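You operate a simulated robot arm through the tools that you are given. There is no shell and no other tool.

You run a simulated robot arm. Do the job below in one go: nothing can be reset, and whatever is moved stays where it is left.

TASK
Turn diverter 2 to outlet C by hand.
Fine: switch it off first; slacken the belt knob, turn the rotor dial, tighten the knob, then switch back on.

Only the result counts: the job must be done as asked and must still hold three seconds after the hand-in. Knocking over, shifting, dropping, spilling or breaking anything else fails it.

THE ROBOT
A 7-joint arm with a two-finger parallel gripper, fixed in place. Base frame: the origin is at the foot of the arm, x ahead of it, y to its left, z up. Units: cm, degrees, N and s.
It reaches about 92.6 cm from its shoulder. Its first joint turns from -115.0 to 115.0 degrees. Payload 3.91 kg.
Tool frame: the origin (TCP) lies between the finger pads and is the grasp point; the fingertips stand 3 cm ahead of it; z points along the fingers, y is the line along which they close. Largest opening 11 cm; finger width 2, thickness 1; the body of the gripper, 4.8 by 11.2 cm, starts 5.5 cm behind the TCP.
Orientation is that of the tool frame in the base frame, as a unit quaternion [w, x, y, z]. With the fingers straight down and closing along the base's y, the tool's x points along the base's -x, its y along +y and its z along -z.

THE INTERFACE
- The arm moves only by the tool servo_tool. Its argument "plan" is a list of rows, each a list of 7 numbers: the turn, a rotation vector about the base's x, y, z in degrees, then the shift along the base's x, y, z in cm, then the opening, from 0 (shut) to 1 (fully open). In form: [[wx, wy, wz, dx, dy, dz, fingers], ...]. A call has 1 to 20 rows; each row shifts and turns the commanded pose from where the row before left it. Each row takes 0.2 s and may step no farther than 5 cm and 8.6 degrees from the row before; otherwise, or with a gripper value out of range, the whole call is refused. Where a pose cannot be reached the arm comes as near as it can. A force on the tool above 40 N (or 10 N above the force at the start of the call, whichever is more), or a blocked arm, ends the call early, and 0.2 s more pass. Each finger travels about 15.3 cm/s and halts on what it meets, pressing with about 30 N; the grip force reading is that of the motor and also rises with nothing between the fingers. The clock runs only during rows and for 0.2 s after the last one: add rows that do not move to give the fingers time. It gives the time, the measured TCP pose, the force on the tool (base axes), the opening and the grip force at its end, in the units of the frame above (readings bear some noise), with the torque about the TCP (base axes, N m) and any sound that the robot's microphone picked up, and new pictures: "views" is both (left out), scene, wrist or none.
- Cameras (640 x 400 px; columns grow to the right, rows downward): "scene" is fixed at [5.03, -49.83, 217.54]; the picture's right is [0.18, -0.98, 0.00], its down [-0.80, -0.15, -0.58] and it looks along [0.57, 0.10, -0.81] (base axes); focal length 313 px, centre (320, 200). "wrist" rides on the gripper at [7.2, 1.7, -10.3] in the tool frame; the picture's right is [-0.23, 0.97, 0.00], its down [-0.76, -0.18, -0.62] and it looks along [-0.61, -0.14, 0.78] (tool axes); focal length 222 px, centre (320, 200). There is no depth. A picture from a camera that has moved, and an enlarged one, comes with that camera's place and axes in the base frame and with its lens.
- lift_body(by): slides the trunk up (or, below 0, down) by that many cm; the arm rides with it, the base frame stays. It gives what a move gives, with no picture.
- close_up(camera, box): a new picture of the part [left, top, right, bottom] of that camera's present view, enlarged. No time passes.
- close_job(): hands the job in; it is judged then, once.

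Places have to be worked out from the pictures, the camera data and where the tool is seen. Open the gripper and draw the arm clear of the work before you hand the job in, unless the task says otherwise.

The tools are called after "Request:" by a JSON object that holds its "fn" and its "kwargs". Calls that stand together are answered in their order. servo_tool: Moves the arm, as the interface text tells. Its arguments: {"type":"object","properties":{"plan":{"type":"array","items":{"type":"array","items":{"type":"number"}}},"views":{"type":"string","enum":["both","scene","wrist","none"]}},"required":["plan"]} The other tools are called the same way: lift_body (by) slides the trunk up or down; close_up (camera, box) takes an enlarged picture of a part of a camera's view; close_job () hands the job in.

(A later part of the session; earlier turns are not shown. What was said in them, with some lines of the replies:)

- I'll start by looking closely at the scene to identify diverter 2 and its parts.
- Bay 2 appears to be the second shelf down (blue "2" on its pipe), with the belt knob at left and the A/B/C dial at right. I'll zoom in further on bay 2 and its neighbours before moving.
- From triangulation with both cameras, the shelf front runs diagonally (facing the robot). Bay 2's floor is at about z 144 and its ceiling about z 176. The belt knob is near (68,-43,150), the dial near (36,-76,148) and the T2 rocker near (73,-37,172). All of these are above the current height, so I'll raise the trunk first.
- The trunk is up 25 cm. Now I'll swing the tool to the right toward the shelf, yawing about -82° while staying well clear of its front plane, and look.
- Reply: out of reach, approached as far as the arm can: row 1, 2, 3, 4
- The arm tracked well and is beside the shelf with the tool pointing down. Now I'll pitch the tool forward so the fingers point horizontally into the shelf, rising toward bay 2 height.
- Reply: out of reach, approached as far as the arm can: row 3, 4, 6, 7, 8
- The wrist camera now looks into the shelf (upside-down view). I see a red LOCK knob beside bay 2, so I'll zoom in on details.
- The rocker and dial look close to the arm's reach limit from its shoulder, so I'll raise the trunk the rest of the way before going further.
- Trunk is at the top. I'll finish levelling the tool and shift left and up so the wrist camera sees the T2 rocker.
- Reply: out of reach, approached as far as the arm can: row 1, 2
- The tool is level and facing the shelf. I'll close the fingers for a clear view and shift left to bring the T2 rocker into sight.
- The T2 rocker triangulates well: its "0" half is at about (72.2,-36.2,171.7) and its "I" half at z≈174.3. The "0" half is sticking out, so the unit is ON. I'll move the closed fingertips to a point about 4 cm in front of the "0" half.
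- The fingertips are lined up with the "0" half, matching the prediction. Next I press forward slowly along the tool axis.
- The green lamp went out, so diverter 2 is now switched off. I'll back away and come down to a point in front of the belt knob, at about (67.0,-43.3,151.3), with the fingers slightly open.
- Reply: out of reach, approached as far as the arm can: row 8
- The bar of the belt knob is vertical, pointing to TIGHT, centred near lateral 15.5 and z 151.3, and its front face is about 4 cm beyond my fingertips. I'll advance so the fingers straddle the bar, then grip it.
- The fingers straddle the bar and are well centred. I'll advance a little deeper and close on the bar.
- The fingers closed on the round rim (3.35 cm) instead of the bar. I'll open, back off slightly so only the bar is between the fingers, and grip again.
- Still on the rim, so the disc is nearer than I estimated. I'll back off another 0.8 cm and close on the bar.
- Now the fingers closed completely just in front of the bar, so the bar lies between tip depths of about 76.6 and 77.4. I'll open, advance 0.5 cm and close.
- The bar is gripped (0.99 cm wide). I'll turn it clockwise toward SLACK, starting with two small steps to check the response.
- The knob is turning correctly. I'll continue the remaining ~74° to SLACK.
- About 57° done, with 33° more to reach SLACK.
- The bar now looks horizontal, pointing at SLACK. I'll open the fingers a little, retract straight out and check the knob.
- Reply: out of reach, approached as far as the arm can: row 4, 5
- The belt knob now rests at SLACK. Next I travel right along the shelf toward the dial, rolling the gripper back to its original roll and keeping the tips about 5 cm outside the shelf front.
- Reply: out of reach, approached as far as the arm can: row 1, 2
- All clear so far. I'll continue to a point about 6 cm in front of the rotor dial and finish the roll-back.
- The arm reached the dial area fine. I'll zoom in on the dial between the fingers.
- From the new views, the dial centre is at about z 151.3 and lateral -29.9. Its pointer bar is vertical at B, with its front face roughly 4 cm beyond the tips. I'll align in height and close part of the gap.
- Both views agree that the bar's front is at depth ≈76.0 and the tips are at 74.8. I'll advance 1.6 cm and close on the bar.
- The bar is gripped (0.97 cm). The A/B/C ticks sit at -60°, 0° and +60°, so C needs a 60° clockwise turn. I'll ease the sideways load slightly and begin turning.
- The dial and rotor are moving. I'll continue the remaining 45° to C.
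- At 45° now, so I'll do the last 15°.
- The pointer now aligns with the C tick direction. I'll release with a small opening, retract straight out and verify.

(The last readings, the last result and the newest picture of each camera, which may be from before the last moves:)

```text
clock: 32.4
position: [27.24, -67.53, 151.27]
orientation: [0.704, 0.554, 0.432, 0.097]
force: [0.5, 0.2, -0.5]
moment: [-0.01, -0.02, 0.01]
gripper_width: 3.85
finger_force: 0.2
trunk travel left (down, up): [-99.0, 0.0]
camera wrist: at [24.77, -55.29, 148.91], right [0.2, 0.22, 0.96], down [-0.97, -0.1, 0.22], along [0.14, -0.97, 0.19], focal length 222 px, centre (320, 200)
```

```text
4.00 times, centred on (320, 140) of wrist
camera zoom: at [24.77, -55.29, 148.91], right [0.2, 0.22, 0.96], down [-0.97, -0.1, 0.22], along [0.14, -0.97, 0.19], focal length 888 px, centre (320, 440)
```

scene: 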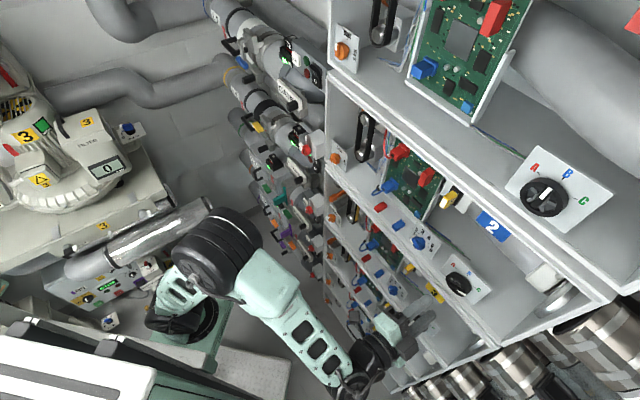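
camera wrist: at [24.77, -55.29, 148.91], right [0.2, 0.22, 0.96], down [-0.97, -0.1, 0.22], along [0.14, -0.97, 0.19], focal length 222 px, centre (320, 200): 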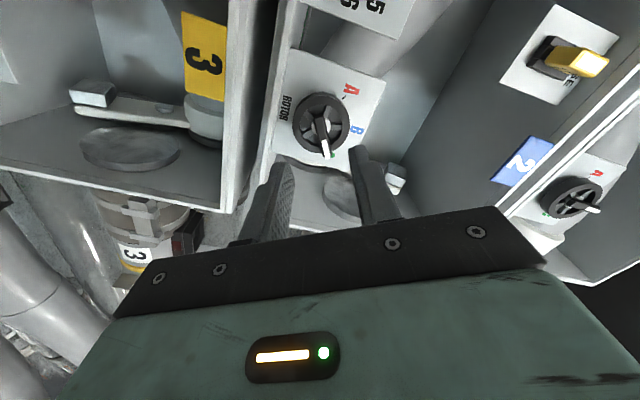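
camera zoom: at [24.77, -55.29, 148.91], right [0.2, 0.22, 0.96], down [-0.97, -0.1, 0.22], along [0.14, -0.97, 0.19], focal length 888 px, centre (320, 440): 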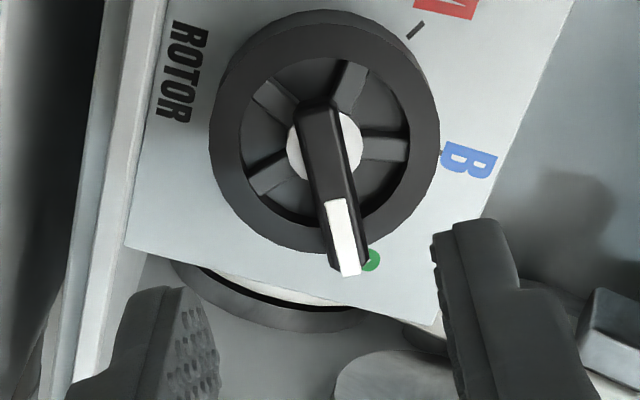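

The dial holds at C. Now I return to the belt knob with the gripper rolled to match its horizontal bar, stopping about 3 cm short of the grip position.

Request:
{"fn": "servo_tool", "kwargs": {"plan": [[5.4, -5.21, 0.1, 3.15, 2.65, 0, 0.28], [5.4, -5.21, 0.1, 3.15, 2.65, 0, 0.28], [5.4, -5.21, 0.1, 3.15, 2.65, 0, 0.28], [5.4, -5.21, 0.1, 3.15, 2.65, 0, 0.28], [0, 0, 0, 3.15, 2.65, 0, 0.28], [0, 0, 0, 3.15, 2.65, 0, 0.28], [0, 0, 0, 3.15, 2.65, 0, 0.28], [0, 0, 0, 3.15, 2.65, 0, 0.28], [0, 0, 0, 3.15, 2.65, 0, 0.28], [0, 0, 0, 3.15, 2.65, 0, 0.28], [0, 0, 0, 3.15, 2.65, 0, 0.28]], "views": "both"}}

Request:
{"fn": "close_up", "kwargs": {"camera": "scene", "box": [290, 130, 370, 180]}}

Request:
{"fn": "close_up", "kwargs": {"camera": "wrist", "box": [240, 70, 400, 170]}}

```text
clock: 34.8
position: [62.46, -39.27, 151.51]
orientation: [0.655, 0.648, 0.275, 0.276]
force: [-0.1, -0.4, -0.2]
moment: [0.01, 0.01, 0.05]
gripper_width: 3.09
finger_force: 0.0
out of reach, approached as far as the arm can: row 7, 8
trunk travel left (down, up): [-99.0, 0.0]
camera wrist: at [60.09, -26.93, 153.14], right [-0.16, -0.15, 0.97], down [-0.98, -0.11, -0.18], along [0.14, -0.98, -0.13], focal length 222 px, centre (320, 200)
```

scene: 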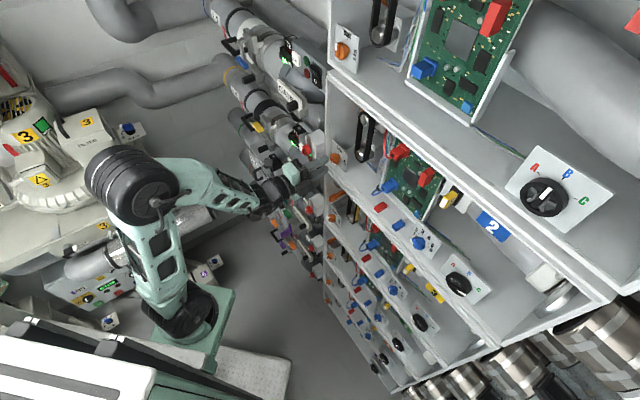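
wrist: 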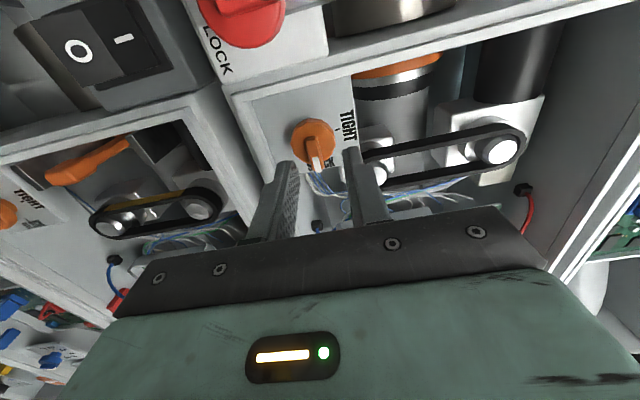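

```text
8.00 times, centred on (330, 155) of scene
camera zoom: at [5.03, -49.83, 217.54], right [0.18, -0.98, 0.0], down [-0.8, -0.15, -0.58], along [0.57, 0.1, -0.81], focal length 2501 px, centre (240, 560)
```

zoom: 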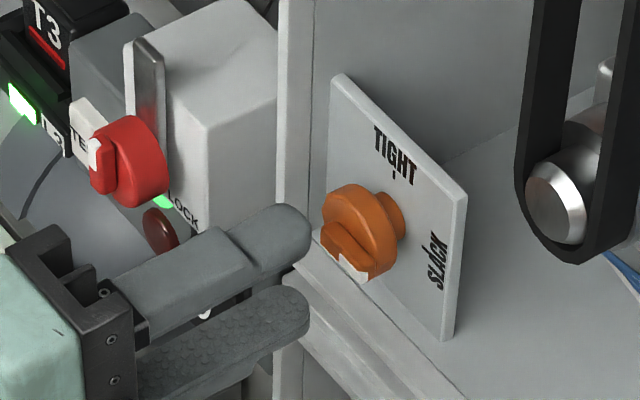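

```text
4.00 times, centred on (320, 120) of wrist
camera zoom: at [60.09, -26.93, 153.14], right [-0.16, -0.15, 0.97], down [-0.98, -0.11, -0.18], along [0.14, -0.98, -0.13], focal length 888 px, centre (320, 520)
```

zoom: 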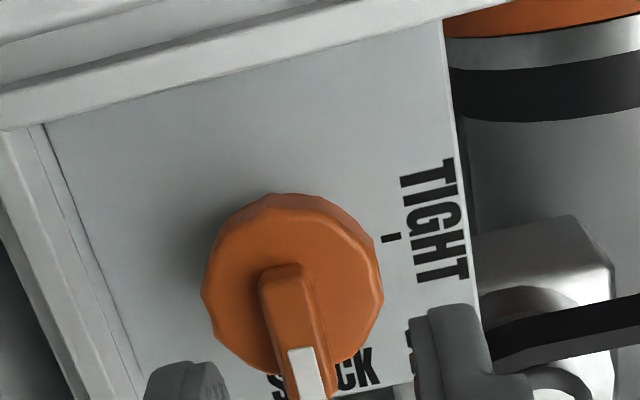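

The knob still points to SLACK. I'm 2 cm short of the earlier grip pose, so I'll move in to that exact pose and close on the bar.

Request:
{"fn": "servo_tool", "kwargs": {"plan": [[0, 0, 0, 0.2, 0.2, -0.25, 0.28], [0, 0, 0, 0.75, -0.73, 0, 0.28], [0, 0, 0, 0.72, -0.7, 0, 0.28], [0, 0, 0, 0, 0, 0, 0], [0, 0, 0, 0, 0, 0, 0], [0, 0, 0, 0, 0, 0, 0]], "views": "wrist"}}

Request:
{"fn": "close_up", "kwargs": {"camera": "scene", "box": [290, 130, 370, 180]}}

Request:
{"fn": "close_up", "kwargs": {"camera": "wrist", "box": [240, 70, 400, 170]}}

```text
clock: 36.2
position: [63.93, -40.52, 151.16]
orientation: [0.652, 0.65, 0.276, 0.276]
force: [-4.5, 4.0, -18.9]
moment: [0.36, 0.42, -0.5]
gripper_width: 1.0
finger_force: 45.2
trunk travel left (down, up): [-99.0, 0.0]
camera wrist: at [61.68, -28.18, 152.78], right [-0.16, -0.16, 0.97], down [-0.98, -0.11, -0.18], along [0.14, -0.98, -0.14], focal length 222 px, centre (320, 200)
```

wrist: 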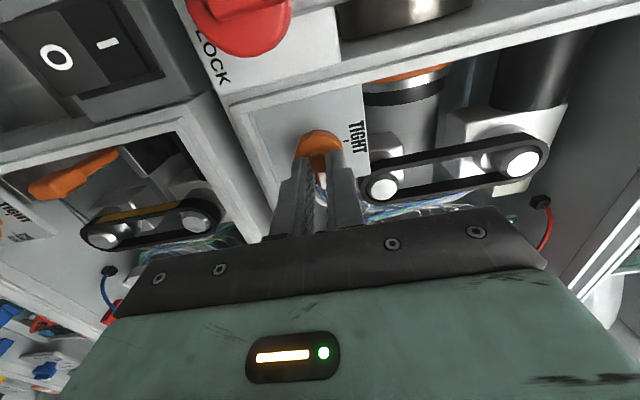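

```text
8.00 times, centred on (330, 155) of scene
camera zoom: at [5.03, -49.83, 217.54], right [0.18, -0.98, 0.0], down [-0.8, -0.15, -0.58], along [0.57, 0.1, -0.81], focal length 2501 px, centre (240, 560)
```

zoom: 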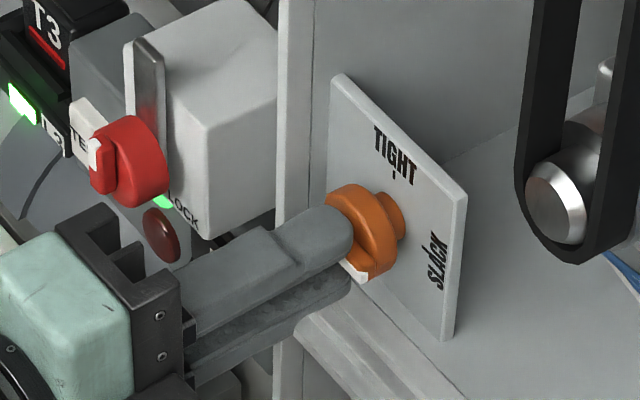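

```text
4.00 times, centred on (320, 120) of wrist
camera zoom: at [61.68, -28.18, 152.78], right [-0.16, -0.16, 0.97], down [-0.98, -0.11, -0.18], along [0.14, -0.98, -0.14], focal length 888 px, centre (320, 520)
```

zoom: 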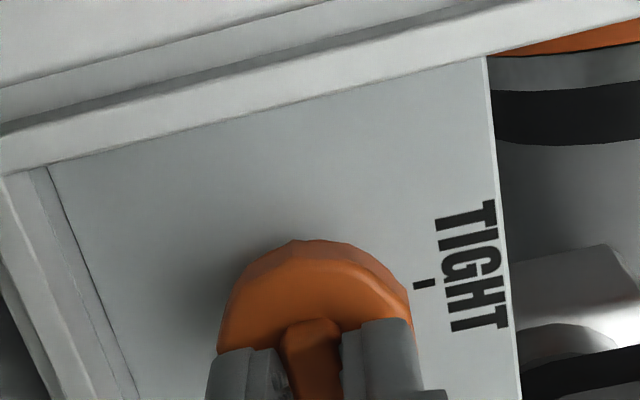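

The bar is gripped. I'll relieve the slight vertical load and turn counter-clockwise back toward TIGHT.

Request:
{"fn": "servo_tool", "kwargs": {"plan": [[0, 0, 0, 0, 0, -0.15, 0], [-5.85, 5.7, -0.1, 0, 0, 0, 0], [-5.85, 5.7, -0.1, 0, 0, 0, 0], [-5.85, 5.7, -0.1, 0, 0, 0, 0], [-5.85, 5.7, -0.1, 0, 0, 0, 0], [-5.85, 5.7, -0.1, 0, 0, 0, 0]], "views": "wrist"}}

Request:
{"fn": "close_up", "kwargs": {"camera": "scene", "box": [290, 130, 370, 180]}}

```text
clock: 37.6
position: [64.13, -40.57, 151.36]
orientation: [0.71, 0.511, 0.483, 0.03]
force: [-2.5, 3.7, -4.8]
moment: [0.79, 0.79, 0.93]
gripper_width: 1.01
finger_force: 45.0
trunk travel left (down, up): [-99.0, 0.0]
camera wrist: at [61.28, -28.67, 147.66], right [0.32, 0.34, 0.88], down [-0.93, -0.06, 0.36], along [0.18, -0.94, 0.3], focal length 222 px, centre (320, 200)
```

wrist: 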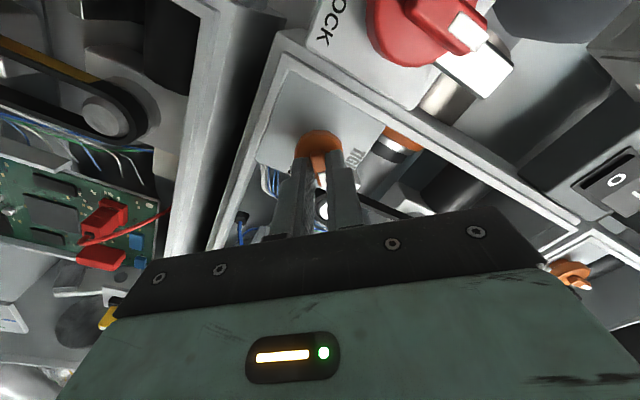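

```text
8.00 times, centred on (330, 155) of scene
camera zoom: at [5.03, -49.83, 217.54], right [0.18, -0.98, 0.0], down [-0.8, -0.15, -0.58], along [0.57, 0.1, -0.81], focal length 2501 px, centre (240, 560)
```

zoom: 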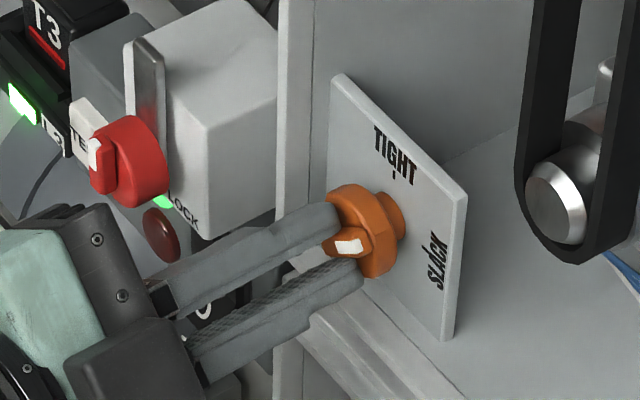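

The knob is following. I'll finish the remaining ~49° to TIGHT.

Request:
{"fn": "servo_tool", "kwargs": {"plan": [[-5.85, 5.7, -0.1, 0, 0, 0, 0], [-5.85, 5.7, -0.1, 0, 0, 0, 0], [-5.85, 5.7, -0.1, 0, 0, 0, 0], [-5.85, 5.7, -0.1, 0, 0, 0, 0], [-5.85, 5.7, -0.1, 0, 0, 0, 0], [-5.85, 5.7, -0.1, 0, 0, 0, 0]], "views": "wrist"}}

Request:
{"fn": "close_up", "kwargs": {"camera": "scene", "box": [290, 130, 370, 180]}}

```text
clock: 39.0
position: [64.17, -40.47, 151.38]
orientation: [0.66, 0.263, 0.651, -0.268]
force: [12.8, 4.7, 13.9]
moment: [0.55, 0.42, 0.28]
gripper_width: 0.99
finger_force: 44.8
trunk travel left (down, up): [-99.0, 0.0]
camera wrist: at [58.02, -32.12, 143.93], right [0.68, 0.7, 0.23], down [-0.58, 0.31, 0.75], along [0.46, -0.64, 0.62], focal length 222 px, centre (320, 200)
```

wrist: 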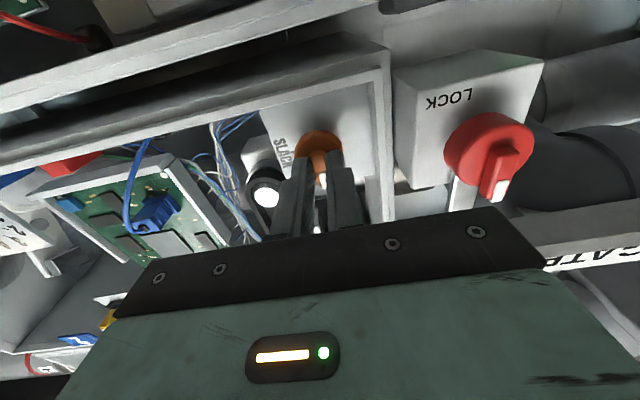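

```text
8.00 times, centred on (330, 155) of scene
camera zoom: at [5.03, -49.83, 217.54], right [0.18, -0.98, 0.0], down [-0.8, -0.15, -0.58], along [0.57, 0.1, -0.81], focal length 2501 px, centre (240, 560)
```

zoom: 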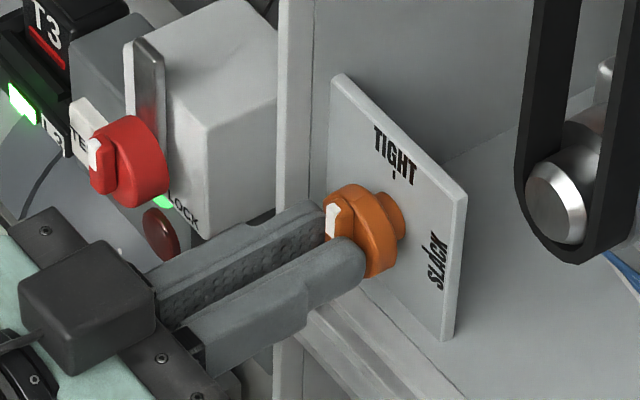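

The knob is back at TIGHT, the same as its starting appearance. I'll release, back out and rise to a point in front of the upper "I" half of the T2 rocker with the fingers closed.

Request:
{"fn": "servo_tool", "kwargs": {"plan": [[0, 0, 0, 0, 0, 0, 0.25], [0, 0, 0, 0, 0, 0, 0.25], [0, 0, 0, -1.0, 0.97, 0, 0.25], [0, 0, 0, -1.8, 1.75, 0, 0.25], [0, 0, 0, 0, 0, 4.6, 0], [0, 0, 0, 0, 0, 4.6, 0], [0, 0, 0, 1.29, 1.71, 3.5, 0], [0, 0, 0, 1.29, 1.71, 3.5, 0], [0, 0, 0, 1.29, 1.71, 3.5, 0], [0, 0, 0, 1.29, 1.71, 3.5, 0]], "views": "both"}}

Request:
{"fn": "close_up", "kwargs": {"camera": "scene", "box": [290, 130, 370, 180]}}

Request:
{"fn": "close_up", "kwargs": {"camera": "scene", "box": [240, 30, 360, 105]}}

Request:
{"fn": "close_up", "kwargs": {"camera": "wrist", "box": [240, 80, 480, 230]}}

```text
clock: 41.2
position: [66.36, -30.82, 174.53]
orientation: [0.658, 0.266, 0.652, -0.268]
force: [0.0, 0.3, 0.0]
moment: [0.0, 0.01, 0.0]
gripper_width: 0.0
finger_force: 29.8
trunk travel left (down, up): [-99.0, 0.0]
camera wrist: at [60.23, -22.54, 167.12], right [0.68, 0.7, 0.23], down [-0.58, 0.31, 0.76], along [0.46, -0.64, 0.61], focal length 222 px, centre (320, 200)
```

scene: 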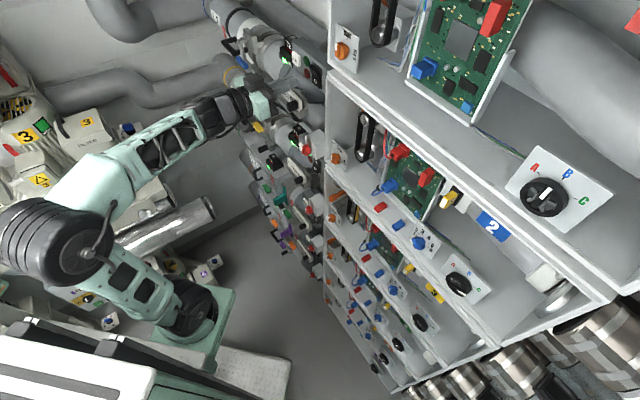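
wrist: 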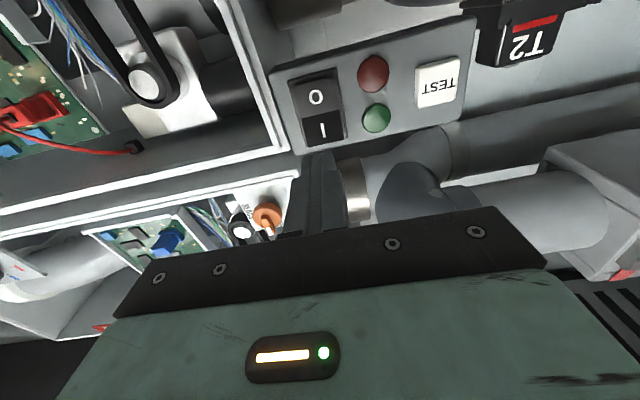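

```text
8.00 times, centred on (330, 155) of scene
camera zoom: at [5.03, -49.83, 217.54], right [0.18, -0.98, 0.0], down [-0.8, -0.15, -0.58], along [0.57, 0.1, -0.81], focal length 2501 px, centre (240, 560)
```

zoom: 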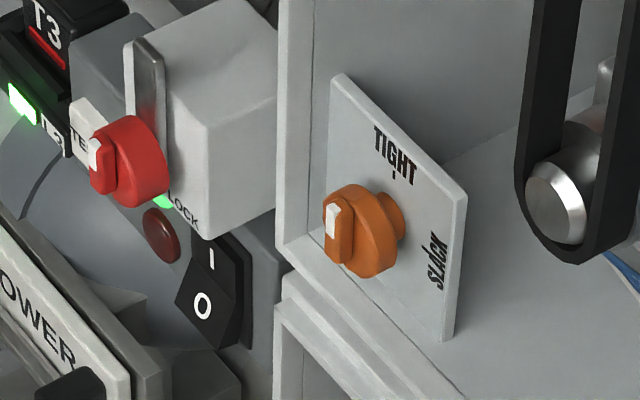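

```text
5.33 times, centred on (300, 68) of scene
camera zoom: at [5.03, -49.83, 217.54], right [0.18, -0.98, 0.0], down [-0.8, -0.15, -0.58], along [0.57, 0.1, -0.81], focal length 1667 px, centre (427, 907)
```

zoom: 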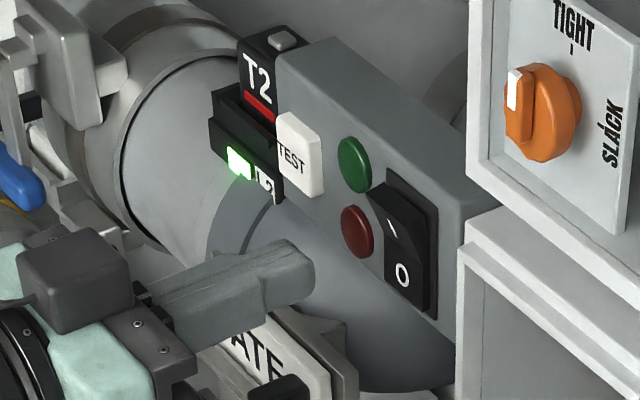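

```text
2.67 times, centred on (360, 155) of wrist
camera zoom: at [60.23, -22.54, 167.12], right [0.68, 0.7, 0.23], down [-0.58, 0.31, 0.76], along [0.46, -0.64, 0.61], focal length 592 px, centre (213, 320)
```

zoom: 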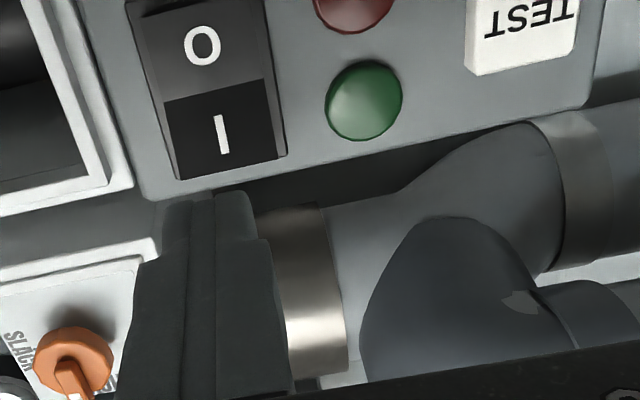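

The knob rests at TIGHT, and the rocker's "I" half lines up with my prediction. Next I press forward on the "I" half, going in to the same depth as before.

Request:
{"fn": "servo_tool", "kwargs": {"plan": [[0, 0, 0, 0.89, -0.81, 0.1, 0], [0, 0, 0, 0.89, -0.81, 0.05, 0], [0, 0, 0, 0.89, -0.81, 0, 0], [0, 0, 0, 0.37, -0.34, 0, 0], [0, 0, 0, 0.37, -0.34, 0, 0], [0, 0, 0, 0.37, -0.34, 0, 0]], "views": "wrist"}}

Request:
{"fn": "close_up", "kwargs": {"camera": "scene", "box": [240, 30, 360, 105]}}

Request:
{"fn": "close_up", "kwargs": {"camera": "wrist", "box": [240, 80, 480, 230]}}

```text
clock: 42.6
position: [70.06, -34.4, 174.67]
orientation: [0.658, 0.267, 0.651, -0.268]
force: [0.6, 0.6, -0.8]
moment: [0.01, 0.01, -0.01]
gripper_width: 0.01
finger_force: 30.2
trunk travel left (down, up): [-99.0, 0.0]
camera wrist: at [64.01, -26.1, 167.23], right [0.68, 0.7, 0.23], down [-0.58, 0.31, 0.76], along [0.46, -0.64, 0.61], focal length 222 px, centre (320, 200)
```

wrist: 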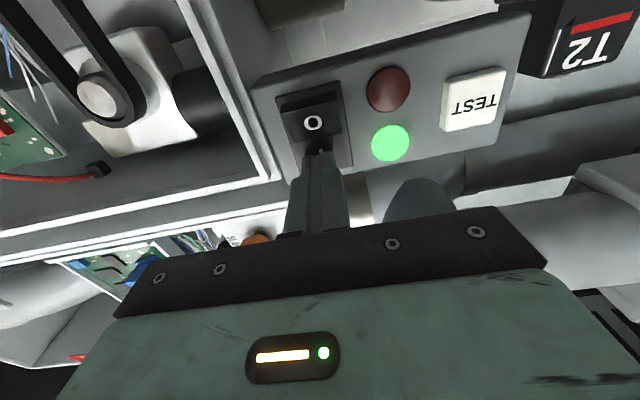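

```text
5.33 times, centred on (300, 68) of scene
camera zoom: at [5.03, -49.83, 217.54], right [0.18, -0.98, 0.0], down [-0.8, -0.15, -0.58], along [0.57, 0.1, -0.81], focal length 1667 px, centre (427, 907)
```

zoom: 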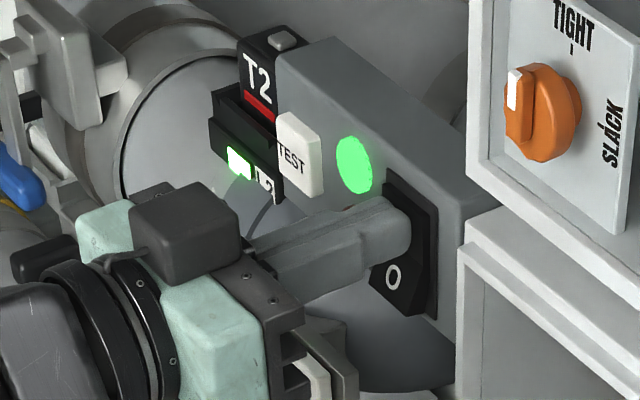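

```text
2.67 times, centred on (360, 155) of wrist
camera zoom: at [64.01, -26.1, 167.23], right [0.68, 0.7, 0.23], down [-0.58, 0.31, 0.76], along [0.46, -0.64, 0.61], focal length 592 px, centre (213, 320)
```

zoom: 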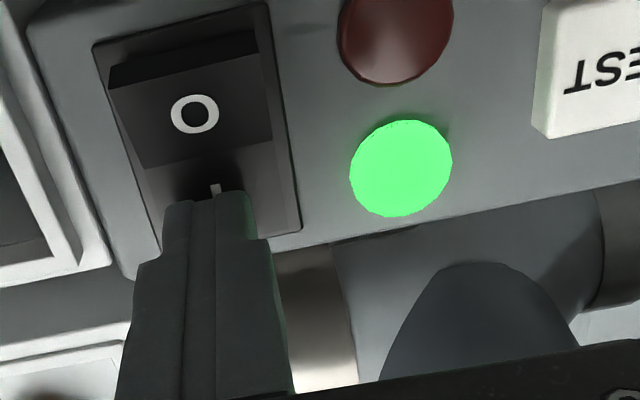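

The green lamp is lit again and the fault lamp stays dark. I'll back away, open the gripper, draw the arm clear of the shelf, and then check that the dial, knob and rocker all hold.

Request:
{"fn": "servo_tool", "kwargs": {"plan": [[0, 0, 0, -1.8, 1.75, 0, 0], [0, 0, 0, -2.2, 2.1, 0, 0], [0, 0, 0, -2.2, 2.6, 0, 0.5], [0, 0, 0, -2.5, 2.6, -1.0, 1], [0, 0, 0, -2.0, 2.6, -1.5, 1], [0, 0, 0, 0, 0, 0, 1]], "views": "both"}}

Request:
{"fn": "close_up", "kwargs": {"camera": "scene", "box": [400, 240, 496, 300]}}

Request:
{"fn": "close_up", "kwargs": {"camera": "scene", "box": [290, 130, 370, 180]}}

Request:
{"fn": "close_up", "kwargs": {"camera": "scene", "box": [240, 30, 360, 105]}}

Request:
{"fn": "close_up", "kwargs": {"camera": "scene", "box": [320, 120, 560, 320]}}

```text
clock: 44.0
position: [62.11, -25.39, 172.33]
orientation: [0.659, 0.266, 0.651, -0.268]
force: [-0.3, 0.9, 0.3]
moment: [0.04, 0.03, 0.01]
gripper_width: 10.98
finger_force: 0.1
out of reach, approached as far as the arm can: row 4, 5
trunk travel left (down, up): [-99.0, 0.0]
camera wrist: at [55.93, -17.0, 164.99], right [0.68, 0.7, 0.23], down [-0.58, 0.31, 0.76], along [0.46, -0.64, 0.61], focal length 222 px, centre (320, 200)
```

scene: 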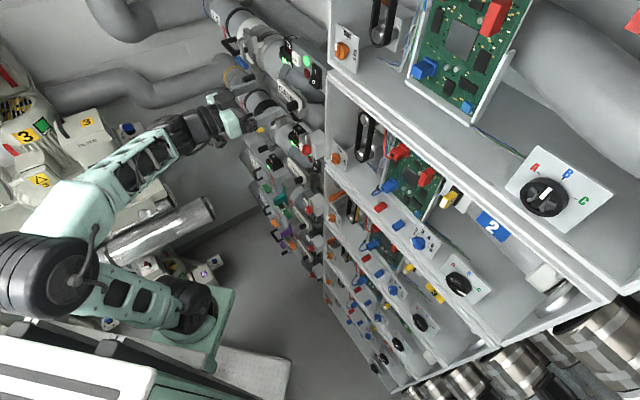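
wrist: 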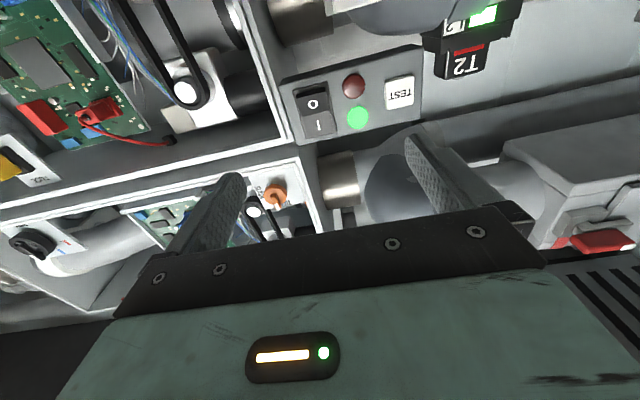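

```text
6.67 times, centred on (448, 270) of scene
camera zoom: at [5.03, -49.83, 217.54], right [0.18, -0.98, 0.0], down [-0.8, -0.15, -0.58], along [0.57, 0.1, -0.81], focal length 2084 px, centre (-533, -267)
```

zoom: 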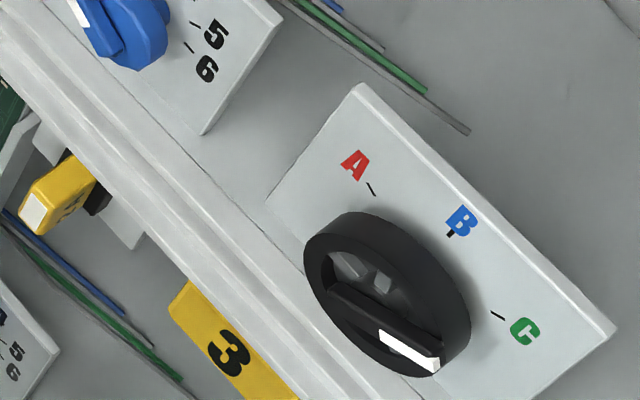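

```text
8.00 times, centred on (330, 155) of scene
camera zoom: at [5.03, -49.83, 217.54], right [0.18, -0.98, 0.0], down [-0.8, -0.15, -0.58], along [0.57, 0.1, -0.81], focal length 2501 px, centre (240, 560)
```

zoom: 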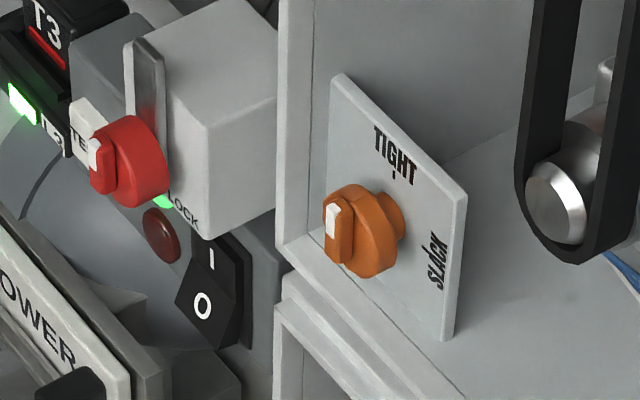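

```text
5.33 times, centred on (300, 68) of scene
camera zoom: at [5.03, -49.83, 217.54], right [0.18, -0.98, 0.0], down [-0.8, -0.15, -0.58], along [0.57, 0.1, -0.81], focal length 1667 px, centre (427, 907)
```

zoom: 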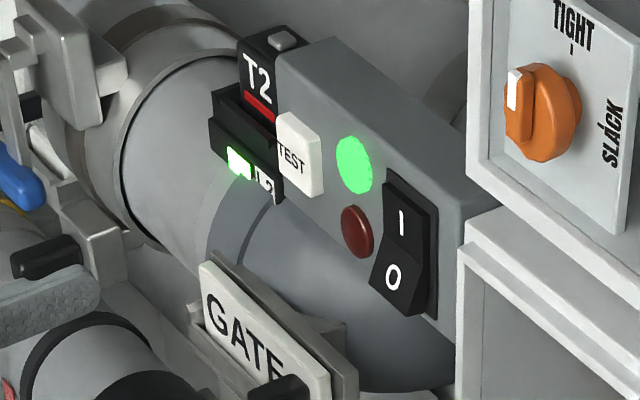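

```text
2.00 times, centred on (440, 220) of scene
camera zoom: at [5.03, -49.83, 217.54], right [0.18, -0.98, 0.0], down [-0.8, -0.15, -0.58], along [0.57, 0.1, -0.81], focal length 625 px, centre (80, 160)
```

zoom: 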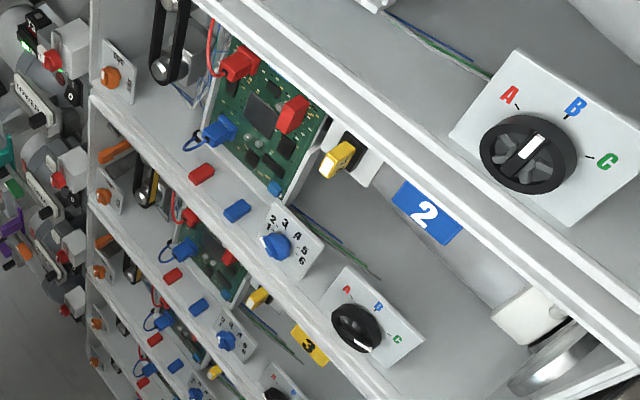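

Everything reads correctly: dial at C, belt knob TIGHT, rocker on "I" with the green lamp lit, and the neighbouring items undisturbed. I'll draw the arm further from the shelf and wait a few seconds to confirm that the state holds.

Request:
{"fn": "servo_tool", "kwargs": {"plan": [[5.5, 5.7, 0, -2.0, 1.6, 0, 1], [5.5, 5.7, 0, -2.0, 1.6, 0, 1], [5.5, 5.7, 0, -2.0, 1.6, 0, 1], [5.5, 5.7, 0, -2.0, 1.6, 0, 1], [5.5, 5.7, 0, -2.0, 1.6, 0, 1], [0, 0, 0, 0, 0, 0, 1], [0, 0, 0, 0, 0, 0, 1], [0, 0, 0, 0, 0, 0, 1], [0, 0, 0, 0, 0, 0, 1], [0, 0, 0, 0, 0, 0, 1], [0, 0, 0, 0, 0, 0, 1]], "views": "both"}}

Request:
{"fn": "close_up", "kwargs": {"camera": "scene", "box": [400, 240, 496, 300]}}

Request:
{"fn": "close_up", "kwargs": {"camera": "scene", "box": [240, 30, 400, 180]}}

```text
clock: 46.4
position: [58.87, -18.18, 164.25]
orientation: [0.397, 0.34, 0.837, -0.164]
force: [-0.1, 0.1, 0.3]
moment: [-0.01, -0.02, 0.01]
gripper_width: 11.02
finger_force: 0.2
out of reach, approached as far as the arm can: row 1, 2, 3, 4
trunk travel left (down, up): [-99.0, 0.0]
camera wrist: at [51.13, -8.22, 165.0], right [0.78, 0.6, 0.17], down [-0.12, -0.12, 0.98], along [0.61, -0.79, -0.02], focal length 222 px, centre (320, 200)
```

scene: 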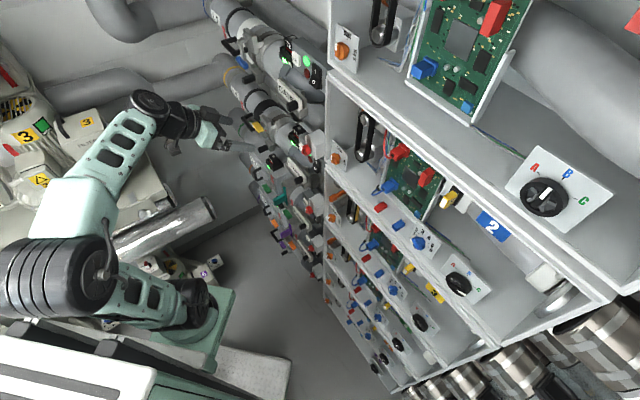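
wrist: 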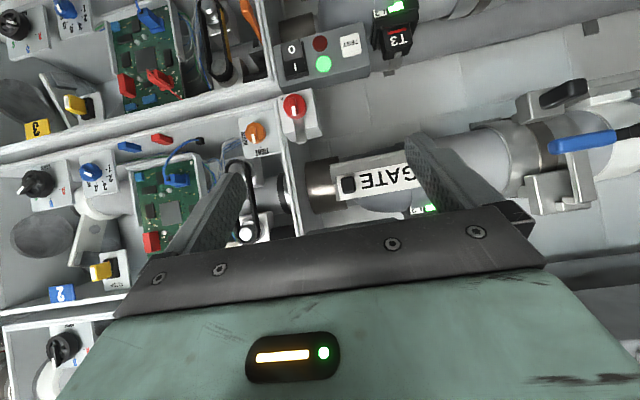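

```text
6.67 times, centred on (448, 270) of scene
camera zoom: at [5.03, -49.83, 217.54], right [0.18, -0.98, 0.0], down [-0.8, -0.15, -0.58], along [0.57, 0.1, -0.81], focal length 2084 px, centre (-533, -267)
```

zoom: 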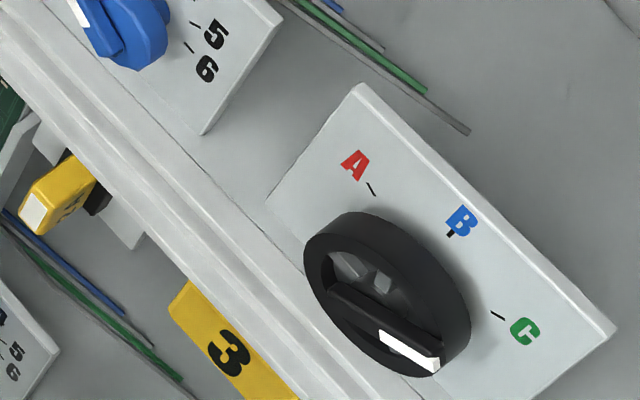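

```text
2.67 times, centred on (320, 105) of scene
camera zoom: at [5.03, -49.83, 217.54], right [0.18, -0.98, 0.0], down [-0.8, -0.15, -0.58], along [0.57, 0.1, -0.81], focal length 834 px, centre (320, 453)
```

zoom: 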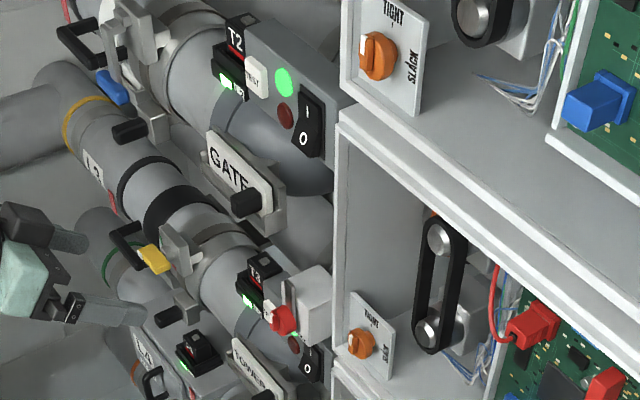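

After more than 3 seconds powered on, the dial is still at C, the knob at TIGHT and the rocker at "I" with the green lamp lit. The gripper is open and clear of the shelf, so I'm handing the job in.

Request:
{"fn": "close_job", "kwargs": {}}

```text
The job is handed in.
```

Diverter 2 is now set to outlet C, its belt knob is tight again and it is switched back on.

I followed the order you gave:
1. **Off:** I pressed the "0" side of the T2 rocker, and the green lamp went out.
2. **Slacken:** I turned the belt knob from TIGHT to SLACK.
3. **Turn:** I turned the rotor dial 60° clockwise from B to C, and the rotor pipe moved with it.
4. **Tighten:** I turned the belt knob back to TIGHT.
5. **On:** I pressed the "I" side of the rocker. The green lamp came back on and the red lamp stayed dark.

All three settings still held about 4 seconds after switching back on. I saw nothing else disturbed. The gripper is open and the arm is clear of the shelf. The job was handed in, but no verdict came back.
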